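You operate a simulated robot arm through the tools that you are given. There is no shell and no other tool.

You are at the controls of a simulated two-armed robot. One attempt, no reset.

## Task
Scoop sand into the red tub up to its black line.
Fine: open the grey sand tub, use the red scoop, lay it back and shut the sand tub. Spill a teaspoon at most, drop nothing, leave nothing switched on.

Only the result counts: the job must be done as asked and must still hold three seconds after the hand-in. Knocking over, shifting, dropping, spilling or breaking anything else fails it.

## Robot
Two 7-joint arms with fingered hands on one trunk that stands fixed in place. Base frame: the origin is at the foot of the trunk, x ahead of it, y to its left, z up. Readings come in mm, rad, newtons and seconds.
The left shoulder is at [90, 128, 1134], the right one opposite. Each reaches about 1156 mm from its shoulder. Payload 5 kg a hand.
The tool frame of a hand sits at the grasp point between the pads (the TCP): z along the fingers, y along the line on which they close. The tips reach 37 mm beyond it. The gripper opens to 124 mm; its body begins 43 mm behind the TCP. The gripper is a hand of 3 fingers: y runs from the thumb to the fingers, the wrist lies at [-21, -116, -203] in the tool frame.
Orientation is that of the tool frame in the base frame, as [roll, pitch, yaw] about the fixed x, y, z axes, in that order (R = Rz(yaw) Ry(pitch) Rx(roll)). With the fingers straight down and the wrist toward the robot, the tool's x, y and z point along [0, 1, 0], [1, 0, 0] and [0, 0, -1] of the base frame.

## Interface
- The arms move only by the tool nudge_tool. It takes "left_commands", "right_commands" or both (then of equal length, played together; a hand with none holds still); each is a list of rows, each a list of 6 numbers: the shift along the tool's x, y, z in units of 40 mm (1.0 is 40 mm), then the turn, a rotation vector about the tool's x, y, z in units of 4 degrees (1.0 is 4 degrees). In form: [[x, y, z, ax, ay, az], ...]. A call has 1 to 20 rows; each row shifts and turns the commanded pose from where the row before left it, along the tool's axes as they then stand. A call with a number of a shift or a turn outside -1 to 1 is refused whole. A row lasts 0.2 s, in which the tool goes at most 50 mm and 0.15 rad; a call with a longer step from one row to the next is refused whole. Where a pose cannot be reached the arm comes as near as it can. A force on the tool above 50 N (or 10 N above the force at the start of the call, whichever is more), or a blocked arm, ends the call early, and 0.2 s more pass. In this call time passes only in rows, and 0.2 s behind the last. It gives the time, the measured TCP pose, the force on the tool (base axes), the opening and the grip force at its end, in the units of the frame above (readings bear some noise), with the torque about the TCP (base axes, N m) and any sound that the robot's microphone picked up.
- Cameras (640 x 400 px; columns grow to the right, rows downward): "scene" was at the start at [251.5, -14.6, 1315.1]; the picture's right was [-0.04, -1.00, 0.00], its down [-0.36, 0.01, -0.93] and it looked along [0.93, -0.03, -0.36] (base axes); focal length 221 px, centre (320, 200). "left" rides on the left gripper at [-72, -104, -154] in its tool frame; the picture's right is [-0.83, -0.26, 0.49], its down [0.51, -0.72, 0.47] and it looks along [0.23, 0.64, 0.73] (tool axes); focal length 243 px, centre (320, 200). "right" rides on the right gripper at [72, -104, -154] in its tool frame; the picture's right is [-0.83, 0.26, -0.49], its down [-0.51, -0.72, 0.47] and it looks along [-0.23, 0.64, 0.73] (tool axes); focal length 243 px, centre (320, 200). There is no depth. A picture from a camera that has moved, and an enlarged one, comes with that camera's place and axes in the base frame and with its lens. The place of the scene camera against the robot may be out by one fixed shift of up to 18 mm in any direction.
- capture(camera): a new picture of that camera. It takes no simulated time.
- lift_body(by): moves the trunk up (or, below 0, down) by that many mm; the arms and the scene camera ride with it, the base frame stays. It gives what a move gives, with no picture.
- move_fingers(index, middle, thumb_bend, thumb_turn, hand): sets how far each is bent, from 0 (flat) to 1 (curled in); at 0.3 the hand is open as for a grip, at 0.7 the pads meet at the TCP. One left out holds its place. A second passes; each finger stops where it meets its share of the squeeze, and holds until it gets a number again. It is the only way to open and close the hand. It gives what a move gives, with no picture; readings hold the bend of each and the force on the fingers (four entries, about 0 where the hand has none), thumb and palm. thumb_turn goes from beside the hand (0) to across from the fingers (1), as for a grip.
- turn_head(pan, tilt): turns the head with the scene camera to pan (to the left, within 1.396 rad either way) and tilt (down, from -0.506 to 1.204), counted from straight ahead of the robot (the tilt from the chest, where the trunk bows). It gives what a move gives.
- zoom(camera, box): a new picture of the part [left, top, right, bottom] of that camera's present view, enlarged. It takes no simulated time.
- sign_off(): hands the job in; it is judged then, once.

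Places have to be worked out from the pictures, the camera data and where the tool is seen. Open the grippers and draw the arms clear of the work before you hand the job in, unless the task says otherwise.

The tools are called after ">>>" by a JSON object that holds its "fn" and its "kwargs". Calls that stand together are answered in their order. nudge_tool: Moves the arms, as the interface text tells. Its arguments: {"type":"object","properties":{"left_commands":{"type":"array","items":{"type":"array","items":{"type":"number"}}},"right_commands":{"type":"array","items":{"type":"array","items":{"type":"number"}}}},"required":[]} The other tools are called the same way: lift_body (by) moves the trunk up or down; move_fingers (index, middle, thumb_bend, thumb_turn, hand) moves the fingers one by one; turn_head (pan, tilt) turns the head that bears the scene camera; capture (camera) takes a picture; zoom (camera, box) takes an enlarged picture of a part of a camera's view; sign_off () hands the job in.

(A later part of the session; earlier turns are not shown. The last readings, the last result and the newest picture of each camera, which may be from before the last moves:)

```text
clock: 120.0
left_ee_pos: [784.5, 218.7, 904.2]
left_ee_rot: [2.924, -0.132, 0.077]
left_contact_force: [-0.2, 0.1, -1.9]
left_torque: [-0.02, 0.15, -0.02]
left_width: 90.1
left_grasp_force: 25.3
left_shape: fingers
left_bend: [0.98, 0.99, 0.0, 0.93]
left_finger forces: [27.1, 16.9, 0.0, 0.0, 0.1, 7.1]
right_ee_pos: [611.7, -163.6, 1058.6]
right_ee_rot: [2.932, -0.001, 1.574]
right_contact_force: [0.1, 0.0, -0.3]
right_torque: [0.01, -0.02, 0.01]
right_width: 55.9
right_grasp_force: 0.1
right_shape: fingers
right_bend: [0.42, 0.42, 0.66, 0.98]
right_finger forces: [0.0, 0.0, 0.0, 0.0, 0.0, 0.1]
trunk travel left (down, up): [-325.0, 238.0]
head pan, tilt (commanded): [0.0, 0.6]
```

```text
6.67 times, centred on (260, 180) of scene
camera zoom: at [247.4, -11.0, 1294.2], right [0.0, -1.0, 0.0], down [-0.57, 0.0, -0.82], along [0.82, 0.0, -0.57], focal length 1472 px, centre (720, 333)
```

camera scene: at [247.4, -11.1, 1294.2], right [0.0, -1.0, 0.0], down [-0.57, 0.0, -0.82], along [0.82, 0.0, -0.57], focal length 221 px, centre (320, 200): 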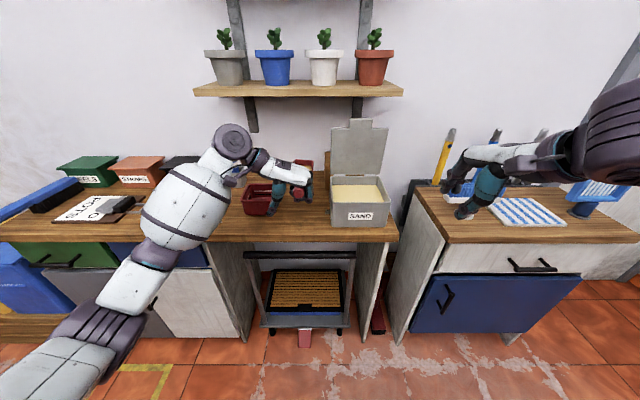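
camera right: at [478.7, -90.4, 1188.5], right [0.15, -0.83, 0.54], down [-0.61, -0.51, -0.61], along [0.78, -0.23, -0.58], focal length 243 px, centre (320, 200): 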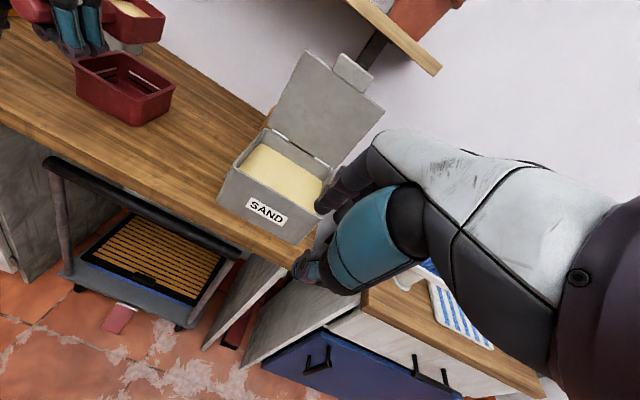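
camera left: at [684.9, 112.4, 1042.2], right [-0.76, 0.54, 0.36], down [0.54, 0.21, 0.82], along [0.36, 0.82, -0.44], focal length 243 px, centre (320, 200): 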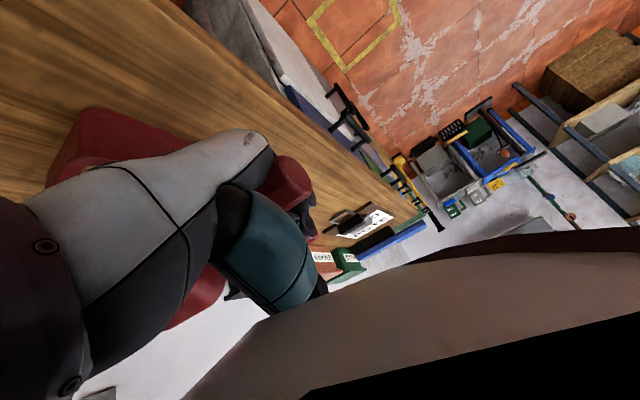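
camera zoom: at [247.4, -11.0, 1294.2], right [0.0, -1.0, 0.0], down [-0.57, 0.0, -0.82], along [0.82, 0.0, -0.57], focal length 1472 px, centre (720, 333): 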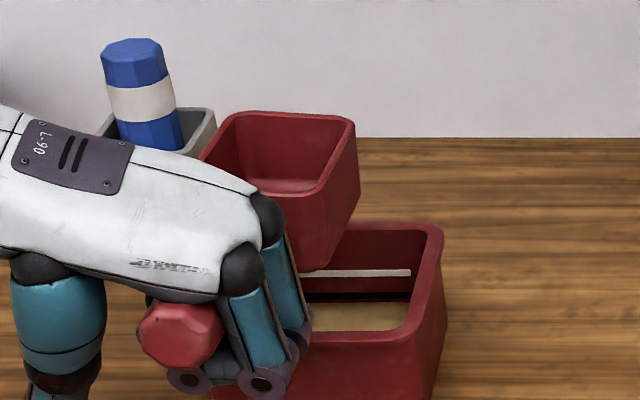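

On the back wall the sand edge shows just under the black line. I lift the scoop and move it right, so that I can see the whole tub.

>>> {"fn": "nudge_tool", "kwargs": {"left_commands": [[0.066, 0.107, -0.484, 0, 0, 0], [0.066, 0.107, -0.484, 0, 0, 0], [-0.058, 0.732, 0.154, 0, 0, 0], [-0.058, 0.732, 0.154, 0, 0, 0], [-0.058, 0.732, 0.154, 0, 0, 0], [-0.058, 0.732, 0.154, 0, 0, 0], [-0.058, 0.732, 0.154, 0, 0, 0], [-0.058, 0.732, 0.154, 0, 0, 0]]}}

>>> {"fn": "zoom", "kwargs": {"camera": "scene", "box": [230, 165, 290, 215]}}

>>> {"fn": "zoom", "kwargs": {"camera": "right", "box": [70, 40, 180, 130]}}

>>> {"fn": "capture", "kwargs": {"camera": "left"}}

```text
clock: 121.8
left_ee_pos: [787.7, 37.9, 947.2]
left_ee_rot: [2.927, -0.131, 0.079]
left_contact_force: [0.2, -0.2, -1.5]
left_torque: [0.01, 0.11, 0.0]
left_width: 90.2
left_grasp_force: 26.3
left_shape: fingers
left_bend: [0.98, 0.99, 0.0, 0.93]
left_finger forces: [26.8, 17.2, 0.0, 0.0, 0.0, 7.6]
right_ee_pos: [612.0, -164.9, 1060.2]
right_ee_rot: [2.933, -0.001, 1.572]
right_contact_force: [0.0, -0.1, 0.0]
right_torque: [0.0, 0.01, 0.01]
right_width: 56.1
right_grasp_force: 0.1
right_shape: fingers
right_bend: [0.42, 0.42, 0.66, 0.98]
right_finger forces: [0.0, 0.0, 0.0, 0.0, 0.0, 0.0]
trunk travel left (down, up): [-325.0, 238.0]
head pan, tilt (commanded): [0.0, 0.6]
```

```text
8.00 times, centred on (260, 190) of scene
camera zoom: at [247.5, -12.3, 1294.1], right [0.0, -1.0, 0.0], down [-0.57, 0.0, -0.82], along [0.82, 0.0, -0.57], focal length 1766 px, centre (800, 280)
```

zoom: 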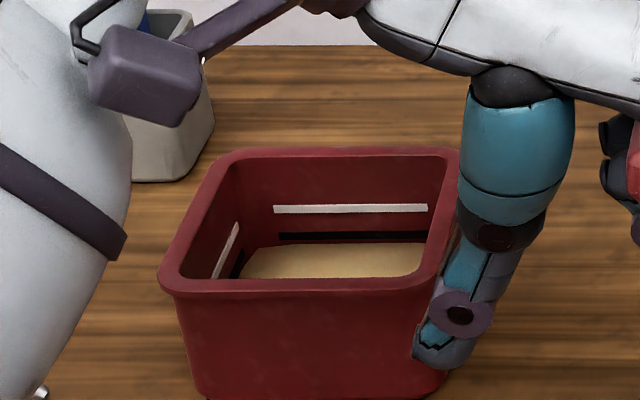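

```text
4.44 times, centred on (125, 85) of right
camera zoom: at [478.8, -92.6, 1188.2], right [0.15, -0.83, 0.54], down [-0.61, -0.51, -0.61], along [0.78, -0.23, -0.58], focal length 1078 px, centre (1187, 711)
```

zoom: 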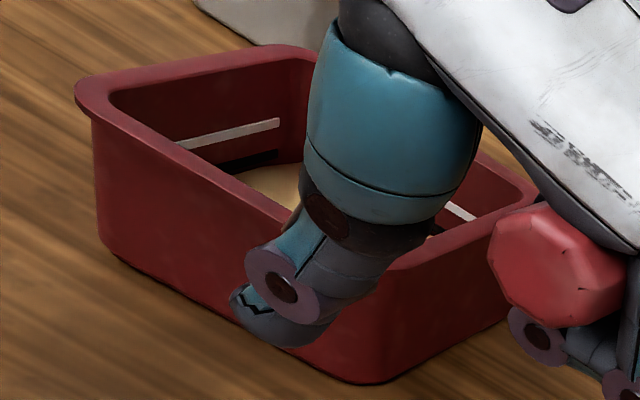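

```text
taken
camera left: at [687.3, 166.3, 1062.5], right [-0.76, 0.09, -0.64], down [0.53, 0.65, -0.54], along [0.37, -0.76, -0.54], focal length 243 px, centre (320, 200)
```

left: 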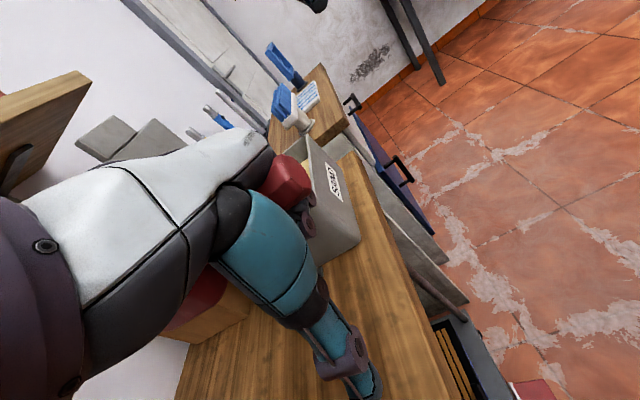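

The sand surface is about 5 mm below the middle of the black line, so roughly 40 ml more is needed – about a third of a scoop. I go back to the sand tub for a small second portion, moving the right hand out of the way.

>>> {"fn": "nudge_tool", "kwargs": {"left_commands": [[-0.348, 0.69, 0.115, 0, 0, 0], [-0.348, 0.69, 0.115, 0, 0, 0], [-0.348, 0.69, 0.115, 0, 0, 0], [-0.348, 0.69, 0.115, 0, 0, 0], [-0.348, 0.69, 0.115, 0, 0, 0]], "right_commands": [[-0.6, 0, 0, 0, 0, 0], [-0.6, 0, 0, 0, 0, 0], [-0.6, 0, 0, 0, 0, 0], [-0.6, 0, 0, 0, 0, 0], [-0.6, 0, 0, 0, 0, 0]]}}

>>> {"fn": "zoom", "kwargs": {"camera": "scene", "box": [225, 160, 295, 220]}}

>>> {"fn": "capture", "kwargs": {"camera": "right"}}

```text
clock: 123.0
left_ee_pos: [725.5, -105.9, 942.6]
left_ee_rot: [2.926, -0.13, 0.077]
left_contact_force: [0.6, -0.5, -1.9]
left_torque: [0.02, 0.13, 0.0]
left_width: 90.0
left_grasp_force: 26.1
left_shape: fingers
left_bend: [0.98, 0.99, 0.0, 0.93]
left_finger forces: [26.7, 17.1, 0.0, 0.0, 0.0, 7.6]
right_ee_pos: [612.0, -286.3, 1060.3]
right_ee_rot: [2.928, -0.002, 1.574]
right_contact_force: [0.2, -0.7, 0.4]
right_torque: [0.03, -0.07, 0.01]
right_width: 55.8
right_grasp_force: 0.0
right_shape: fingers
right_bend: [0.42, 0.42, 0.66, 0.98]
right_finger forces: [0.0, 0.0, 0.0, 0.0, 0.0, 0.0]
trunk travel left (down, up): [-325.0, 238.0]
head pan, tilt (commanded): [0.0, 0.6]
```

```text
6.67 times, centred on (260, 190) of scene
camera zoom: at [246.5, -13.0, 1294.4], right [0.0, -1.0, 0.0], down [-0.56, 0.0, -0.83], along [0.83, 0.0, -0.56], focal length 1472 px, centre (720, 267)
```

zoom: 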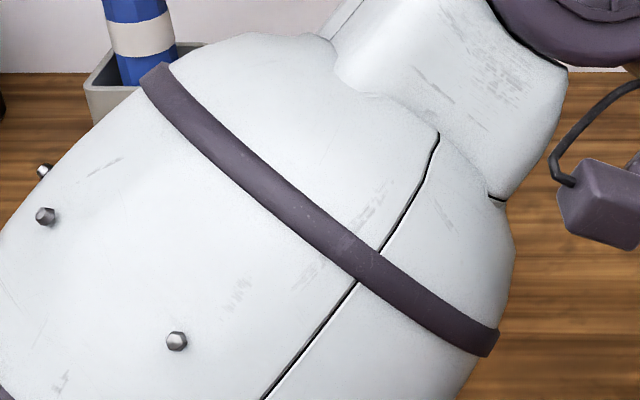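

```text
taken
camera right: at [478.2, -213.0, 1188.7], right [0.15, -0.83, 0.54], down [-0.61, -0.51, -0.61], along [0.78, -0.23, -0.58], focal length 243 px, centre (320, 200)
```

right: 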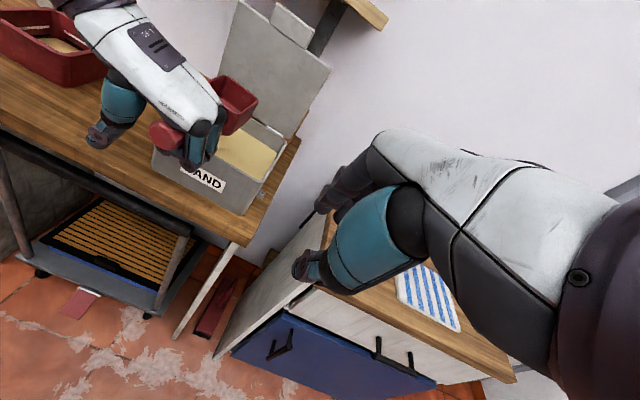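

From here the right camera sees into the red tub past the hand; I check the level once more.

>>> {"fn": "zoom", "kwargs": {"camera": "right", "box": [0, 0, 120, 100]}}

```text
4.00 times, centred on (60, 50) of right
camera zoom: at [478.2, -213.0, 1188.7], right [0.15, -0.83, 0.54], down [-0.61, -0.51, -0.61], along [0.78, -0.23, -0.58], focal length 970 px, centre (1360, 800)
```

zoom: 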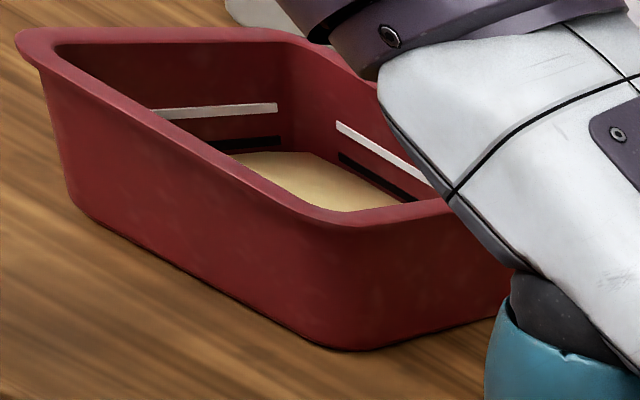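

The left wall shows the same: sand about 3 mm below the lower edge of the black line. I pitch the scoop down again for a small second dig.

>>> {"fn": "nudge_tool", "kwargs": {"left_commands": [[-0.078, 0.022, -0.134, 0.077, -0.976, -0.205], [-0.078, 0.022, -0.134, 0.077, -0.976, -0.205], [-0.078, 0.022, -0.134, 0.077, -0.976, -0.205], [-0.078, 0.022, -0.134, 0.077, -0.976, -0.205], [-0.078, 0.022, -0.134, 0.077, -0.976, -0.205], [-0.078, 0.022, -0.134, 0.077, -0.976, -0.205], [-0.078, 0.022, -0.134, 0.077, -0.976, -0.205], [-0.078, 0.022, -0.134, 0.077, -0.976, -0.205], [-0.078, 0.022, -0.134, 0.077, -0.976, -0.205], [-0.078, 0.022, -0.134, 0.077, -0.976, -0.205], [0.44, 0.034, 0.003, 0, 0, 0], [0.44, 0.034, 0.003, 0, 0, 0], [0.44, 0.034, 0.003, 0, 0, 0]]}}

>>> {"fn": "zoom", "kwargs": {"camera": "scene", "box": [300, 130, 400, 220]}}

>>> {"fn": "zoom", "kwargs": {"camera": "right", "box": [130, 20, 310, 220]}}

```text
clock: 125.8
left_ee_pos: [751.8, -108.2, 973.0]
left_ee_rot: [2.983, 0.563, 0.091]
left_contact_force: [0.7, 0.4, -1.2]
left_torque: [0.04, 0.15, 0.0]
left_width: 90.3
left_grasp_force: 24.6
left_shape: fingers
left_bend: [0.98, 0.99, 0.0, 0.93]
left_finger forces: [26.5, 16.2, 0.0, 0.0, 0.1, 7.4]
right_ee_pos: [613.1, -284.9, 1059.2]
right_ee_rot: [2.931, 0.0, 1.571]
right_contact_force: [0.3, 0.0, -0.5]
right_torque: [-0.01, 0.02, 0.0]
right_width: 56.2
right_grasp_force: 0.1
right_shape: fingers
right_bend: [0.42, 0.42, 0.66, 0.98]
right_finger forces: [0.0, 0.0, 0.1, 0.0, 0.0, 0.0]
trunk travel left (down, up): [-325.0, 238.0]
head pan, tilt (commanded): [0.0, 0.6]
```

```text
4.44 times, centred on (350, 175) of scene
camera zoom: at [247.7, -11.5, 1294.1], right [0.0, -1.0, 0.0], down [-0.57, 0.0, -0.82], along [0.82, 0.0, -0.57], focal length 981 px, centre (187, 311)
```

zoom: 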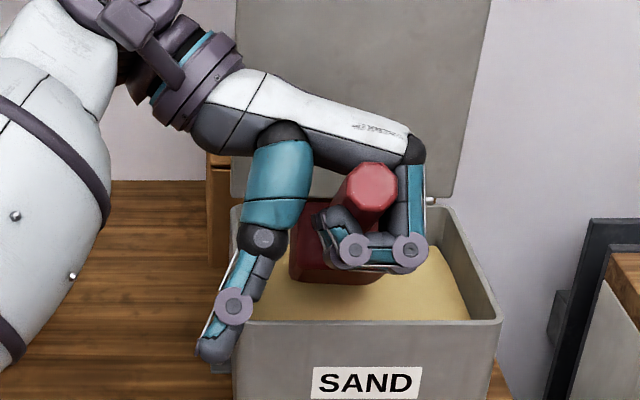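

```text
2.00 times, centred on (220, 120) of right
camera zoom: at [479.2, -211.4, 1188.3], right [0.15, -0.83, 0.54], down [-0.61, -0.51, -0.61], along [0.78, -0.23, -0.58], focal length 485 px, centre (520, 360)
```

zoom: 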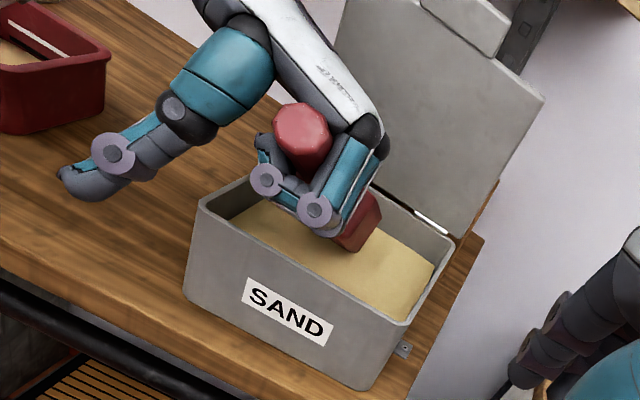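

Same start pose as the first dig. I lower the bowl 52 mm into the sand and lift it straight out still tilted at 40°, so that it keeps less.

>>> {"fn": "nudge_tool", "kwargs": {"left_commands": [[0.134, -0.033, 0.209, 0, 0, 0], [0.134, -0.033, 0.209, 0, 0, 0], [0.134, -0.033, 0.209, 0, 0, 0], [0.134, -0.033, 0.209, 0, 0, 0], [0.134, -0.033, 0.209, 0, 0, 0], [0.027, -0.007, 0.042, 0, 0, 0]]}}

>>> {"fn": "nudge_tool", "kwargs": {"left_commands": [[-0.134, 0.033, -0.209, 0, 0, 0], [-0.134, 0.033, -0.209, 0, 0, 0], [-0.134, 0.033, -0.209, 0, 0, 0], [-0.134, 0.033, -0.209, 0, 0, 0], [-0.134, 0.033, -0.209, 0, 0, 0], [-0.134, 0.033, -0.209, 0, 0, 0]]}}

>>> {"fn": "zoom", "kwargs": {"camera": "right", "box": [130, 20, 310, 220]}}

>>> {"fn": "zoom", "kwargs": {"camera": "scene", "box": [300, 130, 400, 220]}}

```text
clock: 127.2
left_ee_pos: [751.3, -108.4, 920.1]
left_ee_rot: [2.985, 0.562, 0.094]
left_contact_force: [-0.4, -0.5, -3.8]
left_torque: [-0.02, 0.25, 0.01]
left_width: 90.0
left_grasp_force: 25.6
left_shape: fingers
left_bend: [0.98, 0.99, 0.0, 0.93]
left_finger forces: [26.5, 17.1, 0.1, 0.1, 0.1, 8.1]
right_ee_pos: [612.6, -285.4, 1058.6]
right_ee_rot: [2.933, 0.001, 1.572]
right_contact_force: [-0.1, 0.0, 0.0]
right_torque: [0.0, -0.01, -0.02]
right_width: 56.1
right_grasp_force: 0.0
right_shape: fingers
right_bend: [0.42, 0.42, 0.66, 0.98]
right_finger forces: [0.1, 0.0, 0.1, 0.0, 0.1, 0.1]
trunk travel left (down, up): [-325.0, 238.0]
head pan, tilt (commanded): [0.0, 0.6]
```

```text
clock: 128.6
left_ee_pos: [750.7, -106.7, 982.0]
left_ee_rot: [2.984, 0.565, 0.092]
left_contact_force: [0.1, -0.2, -3.3]
left_torque: [-0.02, 0.26, 0.01]
left_width: 90.1
left_grasp_force: 25.7
left_shape: fingers
left_bend: [0.98, 0.99, 0.0, 0.93]
left_finger forces: [26.3, 17.5, 0.1, 0.0, 0.0, 8.3]
right_ee_pos: [612.0, -284.7, 1060.4]
right_ee_rot: [2.931, 0.0, 1.573]
right_contact_force: [-0.1, -0.2, 0.6]
right_torque: [0.03, -0.01, 0.01]
right_width: 56.2
right_grasp_force: 0.0
right_shape: fingers
right_bend: [0.42, 0.42, 0.66, 0.98]
right_finger forces: [0.1, 0.0, 0.0, 0.0, 0.1, 0.0]
trunk travel left (down, up): [-325.0, 238.0]
head pan, tilt (commanded): [0.0, 0.6]
```

```text
2.00 times, centred on (220, 120) of right
camera zoom: at [478.7, -211.3, 1188.6], right [0.15, -0.83, 0.54], down [-0.61, -0.51, -0.61], along [0.78, -0.23, -0.58], focal length 485 px, centre (520, 360)
```

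zoom: 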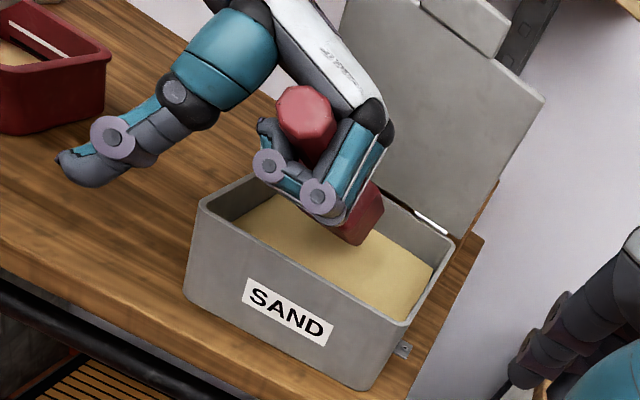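

```text
4.44 times, centred on (350, 175) of scene
camera zoom: at [247.1, -11.4, 1294.2], right [0.0, -1.0, 0.0], down [-0.57, 0.0, -0.82], along [0.82, 0.0, -0.57], focal length 981 px, centre (187, 311)
```

zoom: 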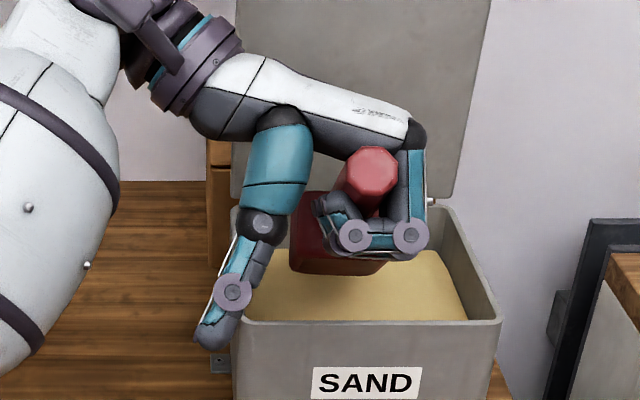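

The torque (+0.10 N m) tells of about 75 ml. I tip the scoop further forward over the sand tub to let some run back.

>>> {"fn": "nudge_tool", "kwargs": {"left_commands": [[-0.078, 0.022, -0.134, 0.077, -0.976, -0.205], [-0.078, 0.022, -0.134, 0.077, -0.976, -0.205], [-0.078, 0.022, -0.134, 0.077, -0.976, -0.205], [0, 0, 0, 0, 0, 0], [0, 0, 0, 0, 0, 0], [0, 0, 0, 0, 0, 0]]}}

>>> {"fn": "zoom", "kwargs": {"camera": "right", "box": [150, 50, 290, 190]}}

```text
clock: 130.0
left_ee_pos: [753.6, -107.7, 1000.5]
left_ee_rot: [3.012, 0.772, 0.109]
left_contact_force: [0.4, -0.6, -3.7]
left_torque: [0.0, 0.26, -0.01]
left_width: 90.3
left_grasp_force: 25.0
left_shape: fingers
left_bend: [0.98, 0.99, 0.0, 0.93]
left_finger forces: [26.4, 16.7, 0.0, 0.0, 0.1, 7.9]
right_ee_pos: [612.0, -285.1, 1060.1]
right_ee_rot: [2.933, -0.001, 1.572]
right_contact_force: [-0.7, -0.4, -0.2]
right_torque: [-0.01, -0.01, 0.03]
right_width: 56.0
right_grasp_force: 0.0
right_shape: fingers
right_bend: [0.42, 0.42, 0.66, 0.98]
right_finger forces: [0.0, 0.0, 0.1, 0.0, 0.0, 0.0]
trunk travel left (down, up): [-325.0, 238.0]
head pan, tilt (commanded): [0.0, 0.6]
```

```text
2.86 times, centred on (220, 120) of right
camera zoom: at [478.9, -211.3, 1188.5], right [0.15, -0.83, 0.54], down [-0.61, -0.51, -0.61], along [0.78, -0.23, -0.58], focal length 693 px, centre (606, 429)
```

zoom: 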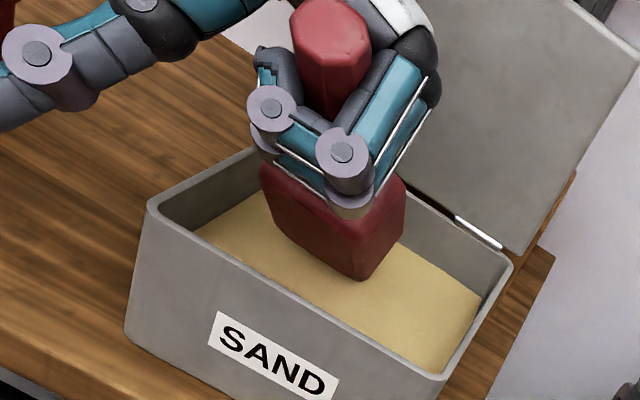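

It still holds about the same. I tip another 12° and wait.

>>> {"fn": "nudge_tool", "kwargs": {"left_commands": [[-0.078, 0.022, -0.134, 0.077, -0.976, -0.205], [-0.078, 0.022, -0.134, 0.077, -0.976, -0.205], [-0.078, 0.022, -0.134, 0.077, -0.976, -0.205], [0, 0, 0, 0, 0, 0], [0, 0, 0, 0, 0, 0], [0, 0, 0, 0, 0, 0], [0, 0, 0, 0, 0, 0]]}}

>>> {"fn": "zoom", "kwargs": {"camera": "right", "box": [150, 50, 290, 190]}}

>>> {"fn": "zoom", "kwargs": {"camera": "scene", "box": [300, 120, 400, 210]}}

```text
clock: 131.6
left_ee_pos: [760.9, -107.7, 1017.1]
left_ee_rot: [3.05, 0.978, 0.138]
left_contact_force: [-0.4, -0.4, -3.6]
left_torque: [0.0, 0.2, 0.02]
left_width: 90.3
left_grasp_force: 25.3
left_shape: fingers
left_bend: [0.98, 0.99, 0.0, 0.93]
left_finger forces: [26.3, 15.8, 0.0, 0.1, 0.1, 7.3]
right_ee_pos: [611.4, -284.1, 1058.8]
right_ee_rot: [2.933, 0.0, 1.572]
right_contact_force: [-0.3, -0.2, -0.4]
right_torque: [0.01, 0.0, -0.01]
right_width: 56.2
right_grasp_force: 0.1
right_shape: fingers
right_bend: [0.42, 0.42, 0.66, 0.98]
right_finger forces: [0.0, 0.1, 0.0, 0.0, 0.0, 0.0]
trunk travel left (down, up): [-325.0, 238.0]
head pan, tilt (commanded): [0.0, 0.6]
```

```text
2.86 times, centred on (220, 120) of right
camera zoom: at [478.8, -211.2, 1188.5], right [0.15, -0.83, 0.54], down [-0.61, -0.51, -0.61], along [0.78, -0.23, -0.58], focal length 693 px, centre (606, 429)
```

zoom: 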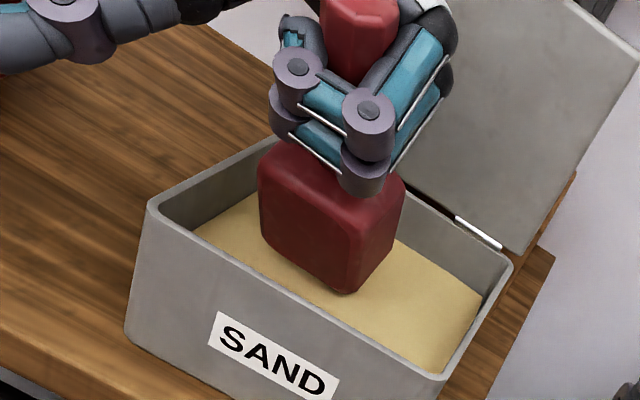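

```text
4.44 times, centred on (350, 165) of scene
camera zoom: at [247.3, -11.3, 1294.2], right [0.0, -1.0, 0.0], down [-0.57, 0.0, -0.82], along [0.82, 0.0, -0.57], focal length 981 px, centre (187, 356)
```

zoom: 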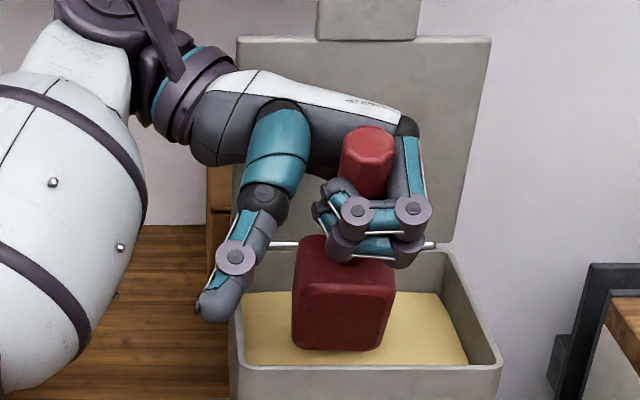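

The torque fell to about +0.06 N m, perhaps 40–50 ml left. I bring the scoop back level over the tub and look into the bowl.

>>> {"fn": "nudge_tool", "kwargs": {"left_commands": [[0.078, -0.022, 0.134, -0.077, 0.976, 0.205], [0.078, -0.022, 0.134, -0.077, 0.976, 0.205], [0.078, -0.022, 0.134, -0.077, 0.976, 0.205], [0.078, -0.022, 0.134, -0.077, 0.976, 0.205], [0.078, -0.022, 0.134, -0.077, 0.976, 0.205], [0.078, -0.022, 0.134, -0.077, 0.976, 0.205], [0.078, -0.022, 0.134, -0.077, 0.976, 0.205], [0.078, -0.022, 0.134, -0.077, 0.976, 0.205], [0.07, 0.0, 0.06, -0.077, 0.976, 0.205], [0.07, 0.0, 0.06, -0.077, 0.976, 0.205], [0.07, 0.0, 0.06, -0.077, 0.976, 0.205], [0.07, 0.0, 0.06, -0.077, 0.976, 0.205], [0.078, -0.022, 0.134, -0.077, 0.976, 0.205], [0.078, -0.022, 0.134, -0.077, 0.976, 0.205], [0.078, -0.022, 0.134, -0.077, 0.976, 0.205], [0.078, -0.022, 0.134, -0.077, 0.976, 0.205]]}}

>>> {"fn": "zoom", "kwargs": {"camera": "right", "box": [170, 40, 290, 160]}}

>>> {"fn": "zoom", "kwargs": {"camera": "scene", "box": [300, 120, 400, 210]}}

```text
clock: 135.0
left_ee_pos: [767.3, -108.3, 933.1]
left_ee_rot: [2.925, -0.134, 0.079]
left_contact_force: [-0.1, -0.4, -3.6]
left_torque: [-0.01, 0.21, -0.01]
left_width: 90.1
left_grasp_force: 26.6
left_shape: fingers
left_bend: [0.98, 0.99, 0.0, 0.93]
left_finger forces: [25.9, 18.1, 0.0, 0.0, 0.0, 9.5]
right_ee_pos: [611.9, -284.4, 1060.9]
right_ee_rot: [2.933, 0.002, 1.573]
right_contact_force: [0.9, -0.2, 0.1]
right_torque: [-0.01, 0.02, 0.03]
right_width: 56.0
right_grasp_force: 0.0
right_shape: fingers
right_bend: [0.42, 0.42, 0.66, 0.98]
right_finger forces: [0.0, 0.0, 0.1, 0.0, 0.1, 0.0]
trunk travel left (down, up): [-325.0, 238.0]
head pan, tilt (commanded): [0.0, 0.6]
```

```text
3.33 times, centred on (230, 100) of right
camera zoom: at [478.8, -211.2, 1188.6], right [0.15, -0.83, 0.54], down [-0.61, -0.51, -0.61], along [0.78, -0.23, -0.58], focal length 809 px, centre (620, 533)
```

zoom: 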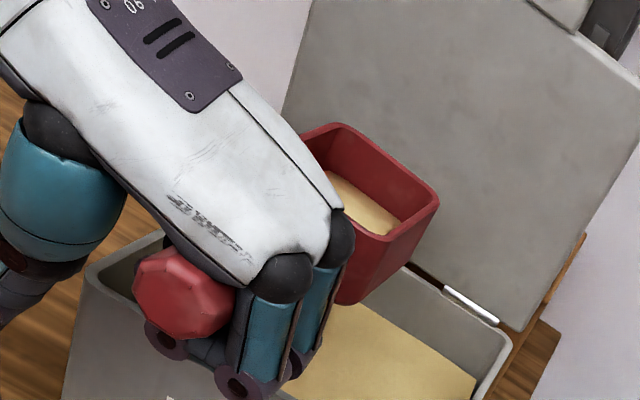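

```text
4.44 times, centred on (350, 165) of scene
camera zoom: at [247.3, -11.3, 1294.2], right [0.0, -1.0, 0.0], down [-0.57, 0.0, -0.82], along [0.82, 0.0, -0.57], focal length 981 px, centre (187, 356)
```

zoom: 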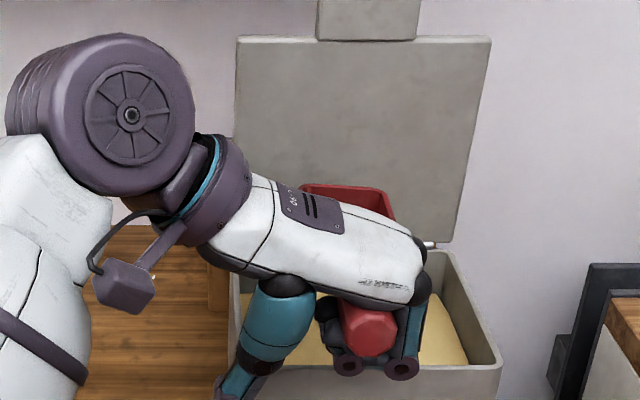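

The bowl still holds about three quarters of the first load, more than needed; I will pour only part of it under watch and bring the rest back. I carry it level to the red tub as before.

>>> {"fn": "nudge_tool", "kwargs": {"left_commands": [[0.02, -0.242, -0.058, 0, 0, 0], [0.04, -0.485, -0.115, 0, 0, 0], [0.04, -0.485, -0.115, 0, 0, 0], [0.04, -0.485, -0.115, 0, 0, 0], [0.04, -0.485, -0.115, 0, 0, 0], [0.04, -0.485, -0.115, 0, 0, 0], [0.04, -0.485, -0.115, 0, 0, 0], [0.04, -0.485, -0.115, 0, 0, 0], [0.02, -0.242, -0.058, 0, 0, 0]]}}

>>> {"fn": "nudge_tool", "kwargs": {"left_commands": [[0.09, -0.483, -0.1, 0, 0, 0], [0.09, -0.483, -0.1, 0, 0, 0], [0.09, -0.483, -0.1, 0, 0, 0], [0.09, -0.483, -0.1, 0, 0, 0], [0.09, -0.483, -0.1, 0, 0, 0], [0.09, -0.483, -0.1, 0, 0, 0], [0.09, -0.483, -0.1, 0, 0, 0], [0.09, -0.483, -0.1, 0, 0, 0]], "right_commands": [[0.3, 0, 0, 0, 0, 0], [0.4, 0, 0, 0, 0, 0], [0.4, 0, 0, 0, 0, 0], [0.4, 0, 0, 0, 0, 0], [0.4, 0, 0, 0, 0, 0], [0.4, 0, 0, 0, 0, 0], [0.4, 0, 0, 0, 0, 0], [0.3, 0, 0, 0, 0, 0]]}}

>>> {"fn": "zoom", "kwargs": {"camera": "right", "box": [50, 0, 210, 140]}}

>>> {"fn": "zoom", "kwargs": {"camera": "scene", "box": [210, 140, 310, 220]}}

```text
clock: 137.0
left_ee_pos: [766.5, 50.7, 938.3]
left_ee_rot: [2.924, -0.13, 0.077]
left_contact_force: [0.1, -0.2, -2.8]
left_torque: [-0.05, 0.22, -0.05]
left_width: 90.3
left_grasp_force: 26.8
left_shape: fingers
left_bend: [0.98, 0.99, 0.0, 0.93]
left_finger forces: [25.9, 18.1, 0.1, 0.0, 0.1, 9.6]
right_ee_pos: [611.2, -284.6, 1059.5]
right_ee_rot: [2.932, 0.0, 1.572]
right_contact_force: [0.6, 0.9, 0.7]
right_torque: [-0.01, 0.02, 0.01]
right_width: 56.3
right_grasp_force: 0.0
right_shape: fingers
right_bend: [0.42, 0.42, 0.66, 0.98]
right_finger forces: [0.1, 0.1, 0.1, 0.1, 0.1, 0.0]
trunk travel left (down, up): [-325.0, 238.0]
head pan, tilt (commanded): [0.0, 0.6]
```

```text
clock: 138.8
left_ee_pos: [784.0, 213.2, 941.9]
left_ee_rot: [2.922, -0.134, 0.081]
left_contact_force: [-0.2, 0.4, -2.7]
left_torque: [-0.03, 0.19, 0.02]
left_width: 90.2
left_grasp_force: 27.5
left_shape: fingers
left_bend: [0.98, 0.99, 0.0, 0.93]
left_finger forces: [25.9, 18.2, 0.0, 0.0, 0.1, 9.9]
right_ee_pos: [611.4, -162.6, 1059.9]
right_ee_rot: [2.933, -0.001, 1.572]
right_contact_force: [-0.4, 0.2, 0.4]
right_torque: [-0.04, 0.02, -0.01]
right_width: 55.9
right_grasp_force: 0.0
right_shape: fingers
right_bend: [0.42, 0.42, 0.66, 0.98]
right_finger forces: [0.1, 0.1, 0.0, 0.0, 0.0, 0.1]
trunk travel left (down, up): [-325.0, 238.0]
head pan, tilt (commanded): [0.0, 0.6]
```

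```text
2.86 times, centred on (130, 70) of right
camera zoom: at [478.3, -88.4, 1188.5], right [0.15, -0.83, 0.54], down [-0.61, -0.51, -0.61], along [0.78, -0.23, -0.58], focal length 693 px, centre (863, 571)
```

zoom: 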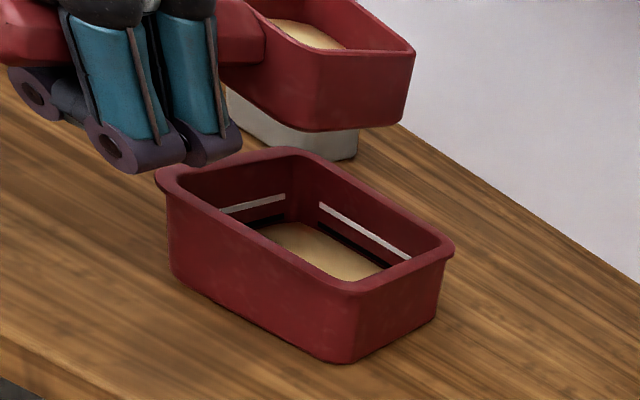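

```text
5.00 times, centred on (260, 180) of scene
camera zoom: at [247.3, -10.1, 1294.2], right [0.0, -1.0, 0.0], down [-0.57, 0.0, -0.82], along [0.82, 0.0, -0.57], focal length 1104 px, centre (620, 300)
```

zoom: 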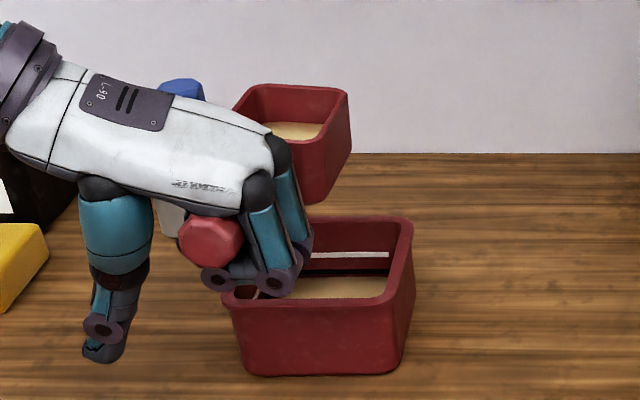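

Positioned as in the first pour. I lower 32 mm and roll to 44°, just short of pouring.

>>> {"fn": "nudge_tool", "kwargs": {"left_commands": [[-0.053, -0.086, 0.387, 0, 0, 0], [-0.053, -0.086, 0.387, 0, 0, 0], [0.006, -0.096, -0.007, 0.988, 0.048, 0.146], [0.006, -0.096, -0.007, 0.988, 0.048, 0.146], [0.006, -0.096, -0.007, 0.988, 0.048, 0.146], [0.006, -0.096, -0.007, 0.988, 0.048, 0.146], [0.006, -0.096, -0.007, 0.988, 0.048, 0.146], [0.006, -0.096, -0.007, 0.988, 0.048, 0.146], [0.006, -0.096, -0.007, 0.988, 0.048, 0.146], [0.006, -0.096, -0.007, 0.988, 0.048, 0.146], [0.006, -0.096, -0.007, 0.988, 0.048, 0.146], [0.006, -0.096, -0.007, 0.988, 0.048, 0.146], [0.006, -0.096, -0.007, 0.988, 0.048, 0.146]]}}

>>> {"fn": "zoom", "kwargs": {"camera": "right", "box": [80, 20, 180, 120]}}

```text
clock: 141.6
left_ee_pos: [784.1, 247.8, 917.3]
left_ee_rot: [-2.582, -0.148, -0.035]
left_contact_force: [0.2, -0.6, -2.6]
left_torque: [0.09, 0.21, -0.03]
left_width: 90.2
left_grasp_force: 27.6
left_shape: fingers
left_bend: [0.98, 0.99, 0.0, 0.93]
left_finger forces: [24.6, 19.6, 0.0, 0.0, 0.0, 10.1]
right_ee_pos: [611.4, -164.3, 1059.5]
right_ee_rot: [2.932, 0.001, 1.572]
right_contact_force: [0.1, -0.7, -0.3]
right_torque: [0.02, -0.03, -0.01]
right_width: 56.1
right_grasp_force: 0.1
right_shape: fingers
right_bend: [0.42, 0.42, 0.66, 0.98]
right_finger forces: [0.0, 0.0, 0.0, 0.1, 0.1, 0.0]
trunk travel left (down, up): [-325.0, 238.0]
head pan, tilt (commanded): [0.0, 0.6]
```

```text
4.00 times, centred on (130, 70) of right
camera zoom: at [478.4, -90.0, 1188.3], right [0.15, -0.83, 0.54], down [-0.61, -0.51, -0.61], along [0.78, -0.23, -0.58], focal length 970 px, centre (1080, 720)
```

zoom: 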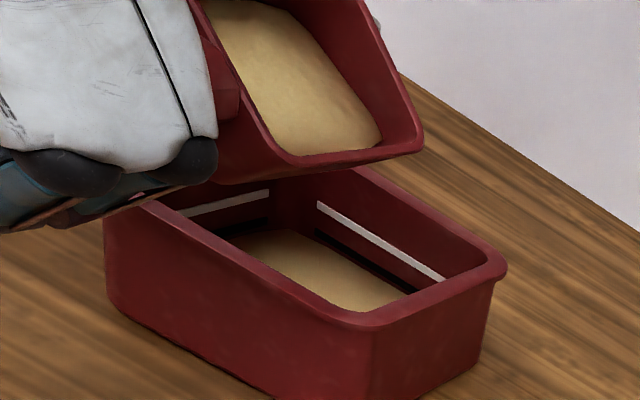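

A good view: nothing pours yet, and the black line stands just above the sand. I roll on in small steps.

>>> {"fn": "nudge_tool", "kwargs": {"left_commands": [[0.006, -0.096, -0.007, 0.988, 0.048, 0.146], [0.006, -0.096, -0.007, 0.988, 0.048, 0.146], [0.006, -0.096, -0.007, 0.988, 0.048, 0.146]]}}

>>> {"fn": "zoom", "kwargs": {"camera": "right", "box": [80, 20, 180, 120]}}

```text
clock: 142.4
left_ee_pos: [782.7, 258.2, 925.5]
left_ee_rot: [-2.371, -0.136, -0.065]
left_contact_force: [0.8, -0.3, -3.1]
left_torque: [0.11, 0.24, 0.01]
left_width: 90.4
left_grasp_force: 27.2
left_shape: fingers
left_bend: [0.98, 0.99, 0.0, 0.93]
left_finger forces: [24.5, 20.0, 0.1, 0.1, 0.1, 9.8]
right_ee_pos: [611.3, -163.8, 1059.2]
right_ee_rot: [2.931, 0.0, 1.571]
right_contact_force: [-0.3, -0.7, 0.1]
right_torque: [0.01, 0.05, -0.02]
right_width: 56.1
right_grasp_force: 0.1
right_shape: fingers
right_bend: [0.42, 0.42, 0.66, 0.98]
right_finger forces: [0.0, 0.1, 0.1, 0.1, 0.0, 0.0]
trunk travel left (down, up): [-325.0, 238.0]
head pan, tilt (commanded): [0.0, 0.6]
```

```text
4.00 times, centred on (130, 70) of right
camera zoom: at [478.4, -89.9, 1188.3], right [0.15, -0.83, 0.54], down [-0.61, -0.51, -0.61], along [0.78, -0.23, -0.58], focal length 970 px, centre (1080, 720)
```

zoom: 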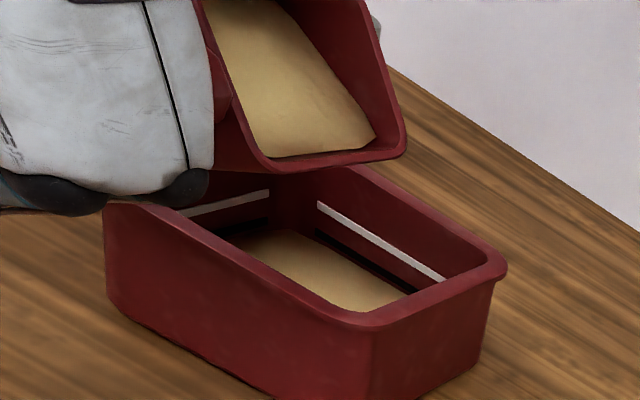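

Not flowing yet at 56°. Two more steps.

>>> {"fn": "nudge_tool", "kwargs": {"left_commands": [[0.006, -0.096, -0.007, 0.988, 0.048, 0.146], [0.006, -0.096, -0.007, 0.988, 0.048, 0.146]]}}

>>> {"fn": "zoom", "kwargs": {"camera": "right", "box": [80, 20, 180, 120]}}

```text
clock: 143.0
left_ee_pos: [783.7, 263.8, 931.2]
left_ee_rot: [-2.231, -0.125, -0.082]
left_contact_force: [0.2, -1.3, -3.4]
left_torque: [0.07, 0.18, -0.01]
left_width: 90.1
left_grasp_force: 27.4
left_shape: fingers
left_bend: [0.98, 0.99, 0.0, 0.93]
left_finger forces: [24.3, 20.2, 0.1, 0.0, 0.0, 9.7]
right_ee_pos: [612.0, -164.3, 1059.4]
right_ee_rot: [2.933, 0.002, 1.572]
right_contact_force: [0.5, 1.0, 0.2]
right_torque: [0.0, 0.02, -0.01]
right_width: 56.4
right_grasp_force: 0.0
right_shape: fingers
right_bend: [0.42, 0.42, 0.66, 0.98]
right_finger forces: [0.0, 0.0, 0.0, 0.0, 0.0, 0.1]
trunk travel left (down, up): [-325.0, 238.0]
head pan, tilt (commanded): [0.0, 0.6]
```

```text
4.00 times, centred on (130, 70) of right
camera zoom: at [478.2, -89.9, 1188.4], right [0.15, -0.83, 0.54], down [-0.61, -0.51, -0.61], along [0.78, -0.23, -0.58], focal length 970 px, centre (1080, 720)
```

zoom: 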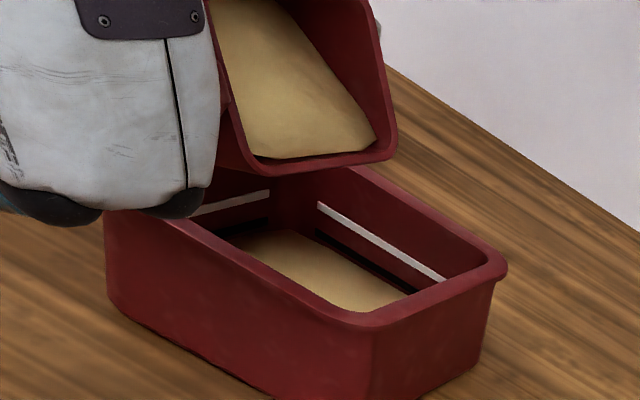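

Sand is at the edge of the bowl now. One more step and a short wait.

>>> {"fn": "nudge_tool", "kwargs": {"left_commands": [[0.006, -0.096, -0.007, 0.988, 0.048, 0.146], [0, 0, 0, 0, 0, 0]]}}

>>> {"fn": "zoom", "kwargs": {"camera": "right", "box": [80, 20, 180, 120]}}

```text
clock: 143.6
left_ee_pos: [782.2, 266.1, 933.0]
left_ee_rot: [-2.159, -0.12, -0.094]
left_contact_force: [-0.9, 0.4, -2.9]
left_torque: [0.09, 0.19, 0.0]
left_width: 90.1
left_grasp_force: 26.8
left_shape: fingers
left_bend: [0.98, 0.99, 0.0, 0.93]
left_finger forces: [24.1, 20.1, 0.1, 0.1, 0.0, 9.6]
right_ee_pos: [611.4, -161.3, 1060.7]
right_ee_rot: [2.932, 0.001, 1.572]
right_contact_force: [0.3, 0.1, 0.4]
right_torque: [-0.03, 0.0, -0.03]
right_width: 56.1
right_grasp_force: 0.2
right_shape: fingers
right_bend: [0.42, 0.42, 0.66, 0.98]
right_finger forces: [0.0, 0.0, 0.0, 0.0, 0.0, 0.1]
trunk travel left (down, up): [-325.0, 238.0]
head pan, tilt (commanded): [0.0, 0.6]
```

```text
4.00 times, centred on (130, 70) of right
camera zoom: at [478.5, -89.3, 1188.3], right [0.15, -0.83, 0.54], down [-0.61, -0.51, -0.61], along [0.78, -0.23, -0.58], focal length 970 px, centre (1080, 720)
```

zoom: 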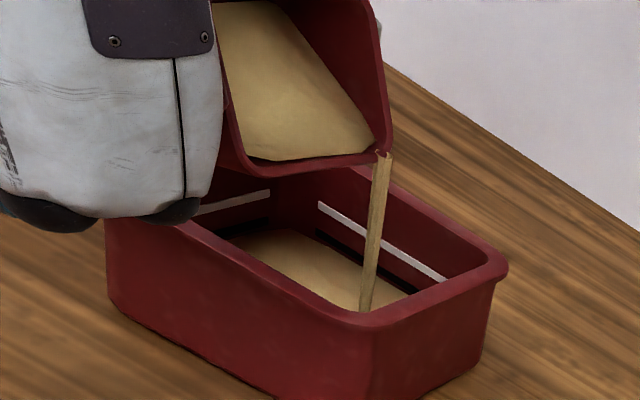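

The stream has started and lands inside the tub. I hold still and watch the level.

>>> {"fn": "nudge_tool", "kwargs": {"left_commands": [[0, 0, 0, 0, 0, 0], [0, 0, 0, 0, 0, 0]]}}

>>> {"fn": "zoom", "kwargs": {"camera": "right", "box": [80, 20, 180, 120]}}

```text
clock: 144.2
left_ee_pos: [783.2, 265.4, 934.0]
left_ee_rot: [-2.162, -0.12, -0.093]
left_contact_force: [0.3, 0.1, -2.6]
left_torque: [0.06, 0.2, 0.0]
left_width: 90.2
left_grasp_force: 26.8
left_shape: fingers
left_bend: [0.98, 0.99, 0.0, 0.93]
left_finger forces: [24.1, 20.2, 0.0, 0.0, 0.0, 9.6]
right_ee_pos: [611.6, -162.7, 1058.8]
right_ee_rot: [2.933, -0.001, 1.572]
right_contact_force: [0.4, -0.3, 0.9]
right_torque: [0.0, 0.02, 0.0]
right_width: 56.1
right_grasp_force: 0.0
right_shape: fingers
right_bend: [0.42, 0.42, 0.66, 0.98]
right_finger forces: [0.1, 0.0, 0.0, 0.0, 0.0, 0.0]
trunk travel left (down, up): [-325.0, 238.0]
head pan, tilt (commanded): [0.0, 0.6]
```

```text
4.00 times, centred on (130, 70) of right
camera zoom: at [478.4, -89.6, 1188.3], right [0.15, -0.83, 0.54], down [-0.61, -0.51, -0.61], along [0.78, -0.23, -0.58], focal length 970 px, centre (1080, 720)
```

zoom: 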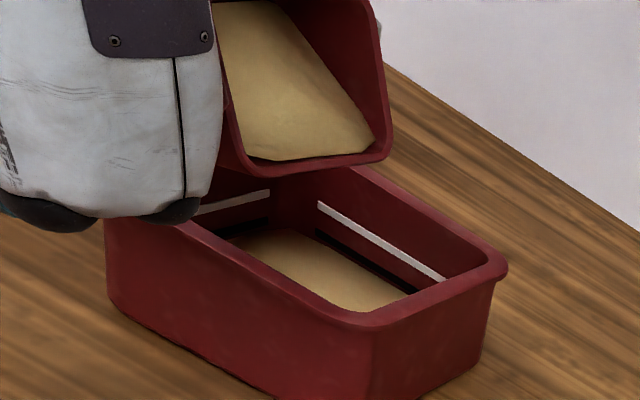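

The flow stopped by itself – so the amount is governed by the tilt, which lets me dose. I roll two steps more and wait.

>>> {"fn": "nudge_tool", "kwargs": {"left_commands": [[0.006, -0.096, -0.007, 0.988, 0.048, 0.146], [0.006, -0.096, -0.007, 0.988, 0.048, 0.146], [0, 0, 0, 0, 0, 0], [0, 0, 0, 0, 0, 0], [0, 0, 0, 0, 0, 0], [0, 0, 0, 0, 0, 0]]}}

>>> {"fn": "zoom", "kwargs": {"camera": "right", "box": [80, 20, 180, 120]}}

```text
clock: 145.6
left_ee_pos: [782.8, 269.8, 941.3]
left_ee_rot: [-2.022, -0.106, -0.108]
left_contact_force: [-1.2, -0.4, -2.5]
left_torque: [0.11, 0.18, -0.02]
left_width: 90.0
left_grasp_force: 26.6
left_shape: fingers
left_bend: [0.98, 0.99, 0.0, 0.93]
left_finger forces: [23.8, 19.8, 0.0, 0.0, 0.0, 9.4]
right_ee_pos: [611.1, -162.7, 1060.0]
right_ee_rot: [2.932, 0.0, 1.573]
right_contact_force: [0.4, 0.5, -0.7]
right_torque: [0.02, 0.01, 0.0]
right_width: 56.2
right_grasp_force: 0.1
right_shape: fingers
right_bend: [0.42, 0.42, 0.66, 0.98]
right_finger forces: [0.0, 0.0, 0.0, 0.1, 0.0, 0.0]
trunk travel left (down, up): [-325.0, 238.0]
head pan, tilt (commanded): [0.0, 0.6]
```

```text
4.00 times, centred on (130, 70) of right
camera zoom: at [478.4, -89.7, 1188.3], right [0.15, -0.83, 0.54], down [-0.61, -0.51, -0.61], along [0.78, -0.23, -0.58], focal length 970 px, centre (1080, 720)
```

zoom: 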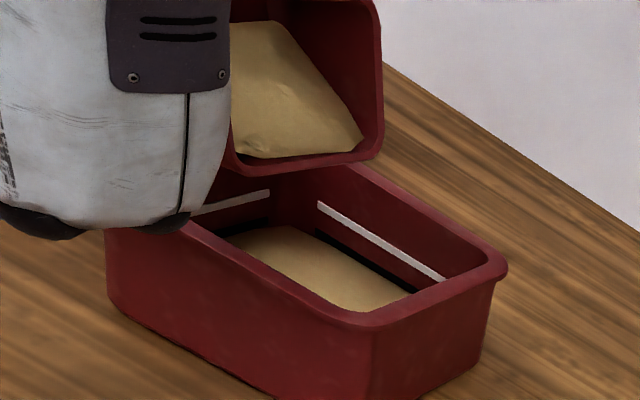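

The level has risen slightly. I zoom closely on the black line.

>>> {"fn": "zoom", "kwargs": {"camera": "right", "box": [125, 66, 189, 106]}}

>>> {"fn": "zoom", "kwargs": {"camera": "scene", "box": [235, 170, 299, 210]}}

```text
10.00 times, centred on (157, 86) of right
camera zoom: at [478.4, -89.7, 1188.3], right [0.15, -0.83, 0.54], down [-0.61, -0.51, -0.61], along [0.78, -0.23, -0.58], focal length 2426 px, centre (1950, 1340)
```

zoom: 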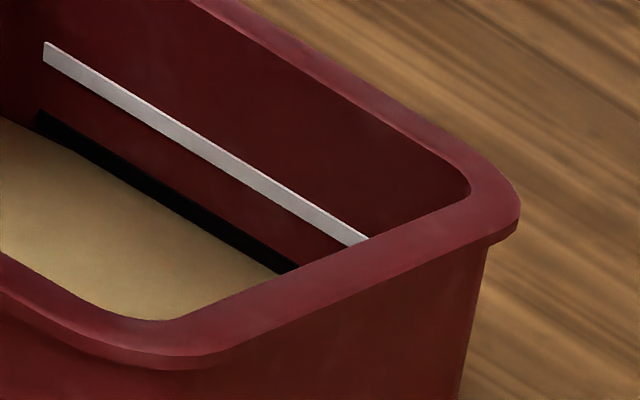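

```text
10.00 times, centred on (267, 190) of scene
camera zoom: at [247.3, -11.2, 1294.2], right [0.0, -1.0, 0.0], down [-0.57, 0.0, -0.82], along [0.82, 0.0, -0.57], focal length 2208 px, centre (850, 300)
```

zoom: 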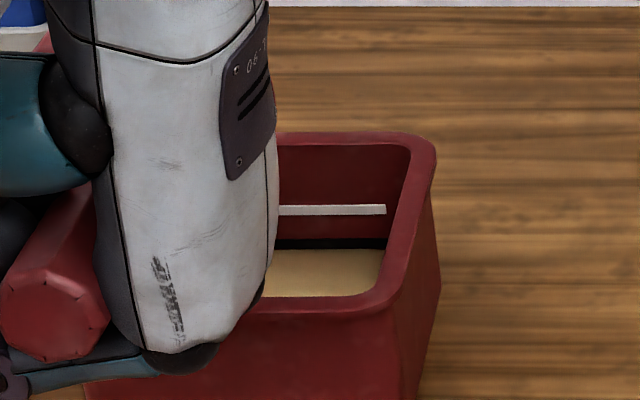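

The sand is now right at the lower edge of the black line. I pour a little more: one step, wait, look.

>>> {"fn": "nudge_tool", "kwargs": {"left_commands": [[0.006, -0.096, -0.007, 0.988, 0.048, 0.146], [0, 0, 0, 0, 0, 0], [0, 0, 0, 0, 0, 0], [0, 0, 0, 0, 0, 0], [0, 0, 0, 0, 0, 0]]}}

>>> {"fn": "zoom", "kwargs": {"camera": "right", "box": [125, 66, 189, 106]}}

>>> {"fn": "zoom", "kwargs": {"camera": "scene", "box": [235, 170, 299, 210]}}

```text
clock: 146.8
left_ee_pos: [784.3, 271.1, 944.0]
left_ee_rot: [-1.952, -0.098, -0.12]
left_contact_force: [0.2, 0.0, -3.5]
left_torque: [0.1, 0.2, -0.04]
left_width: 90.3
left_grasp_force: 26.4
left_shape: fingers
left_bend: [0.98, 0.99, 0.0, 0.93]
left_finger forces: [23.6, 19.5, 0.0, 0.0, 0.1, 9.0]
right_ee_pos: [610.8, -162.6, 1060.5]
right_ee_rot: [2.932, -0.001, 1.573]
right_contact_force: [0.2, -0.9, 0.0]
right_torque: [0.01, 0.02, 0.02]
right_width: 56.5
right_grasp_force: 0.1
right_shape: fingers
right_bend: [0.42, 0.42, 0.66, 0.98]
right_finger forces: [0.1, 0.0, 0.1, 0.0, 0.0, 0.0]
trunk travel left (down, up): [-325.0, 238.0]
head pan, tilt (commanded): [0.0, 0.6]
```

```text
10.00 times, centred on (157, 86) of right
camera zoom: at [478.4, -89.6, 1188.3], right [0.15, -0.83, 0.54], down [-0.61, -0.51, -0.61], along [0.78, -0.23, -0.58], focal length 2426 px, centre (1950, 1340)
```

zoom: 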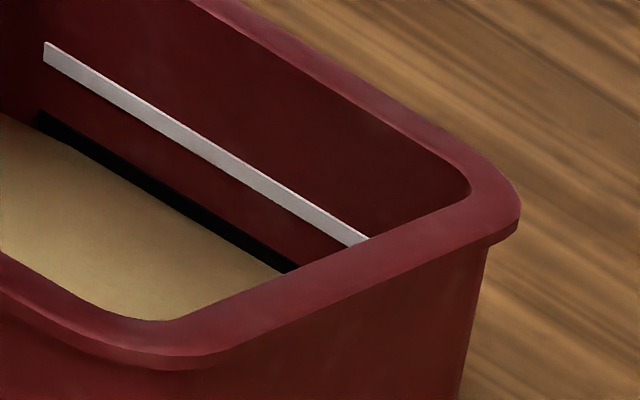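

```text
10.00 times, centred on (267, 190) of scene
camera zoom: at [247.4, -11.1, 1294.2], right [0.0, -1.0, 0.0], down [-0.57, 0.0, -0.82], along [0.82, 0.0, -0.57], focal length 2208 px, centre (850, 300)
```

zoom: 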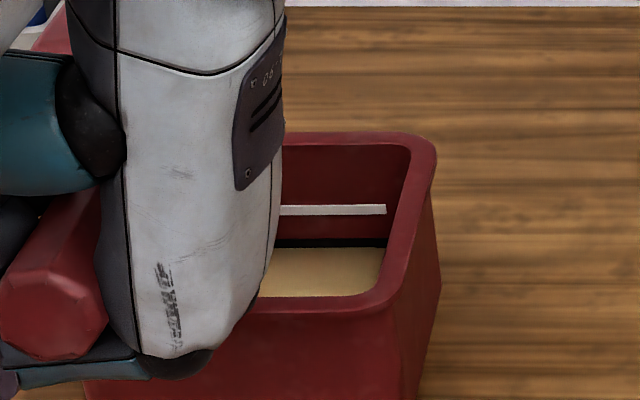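

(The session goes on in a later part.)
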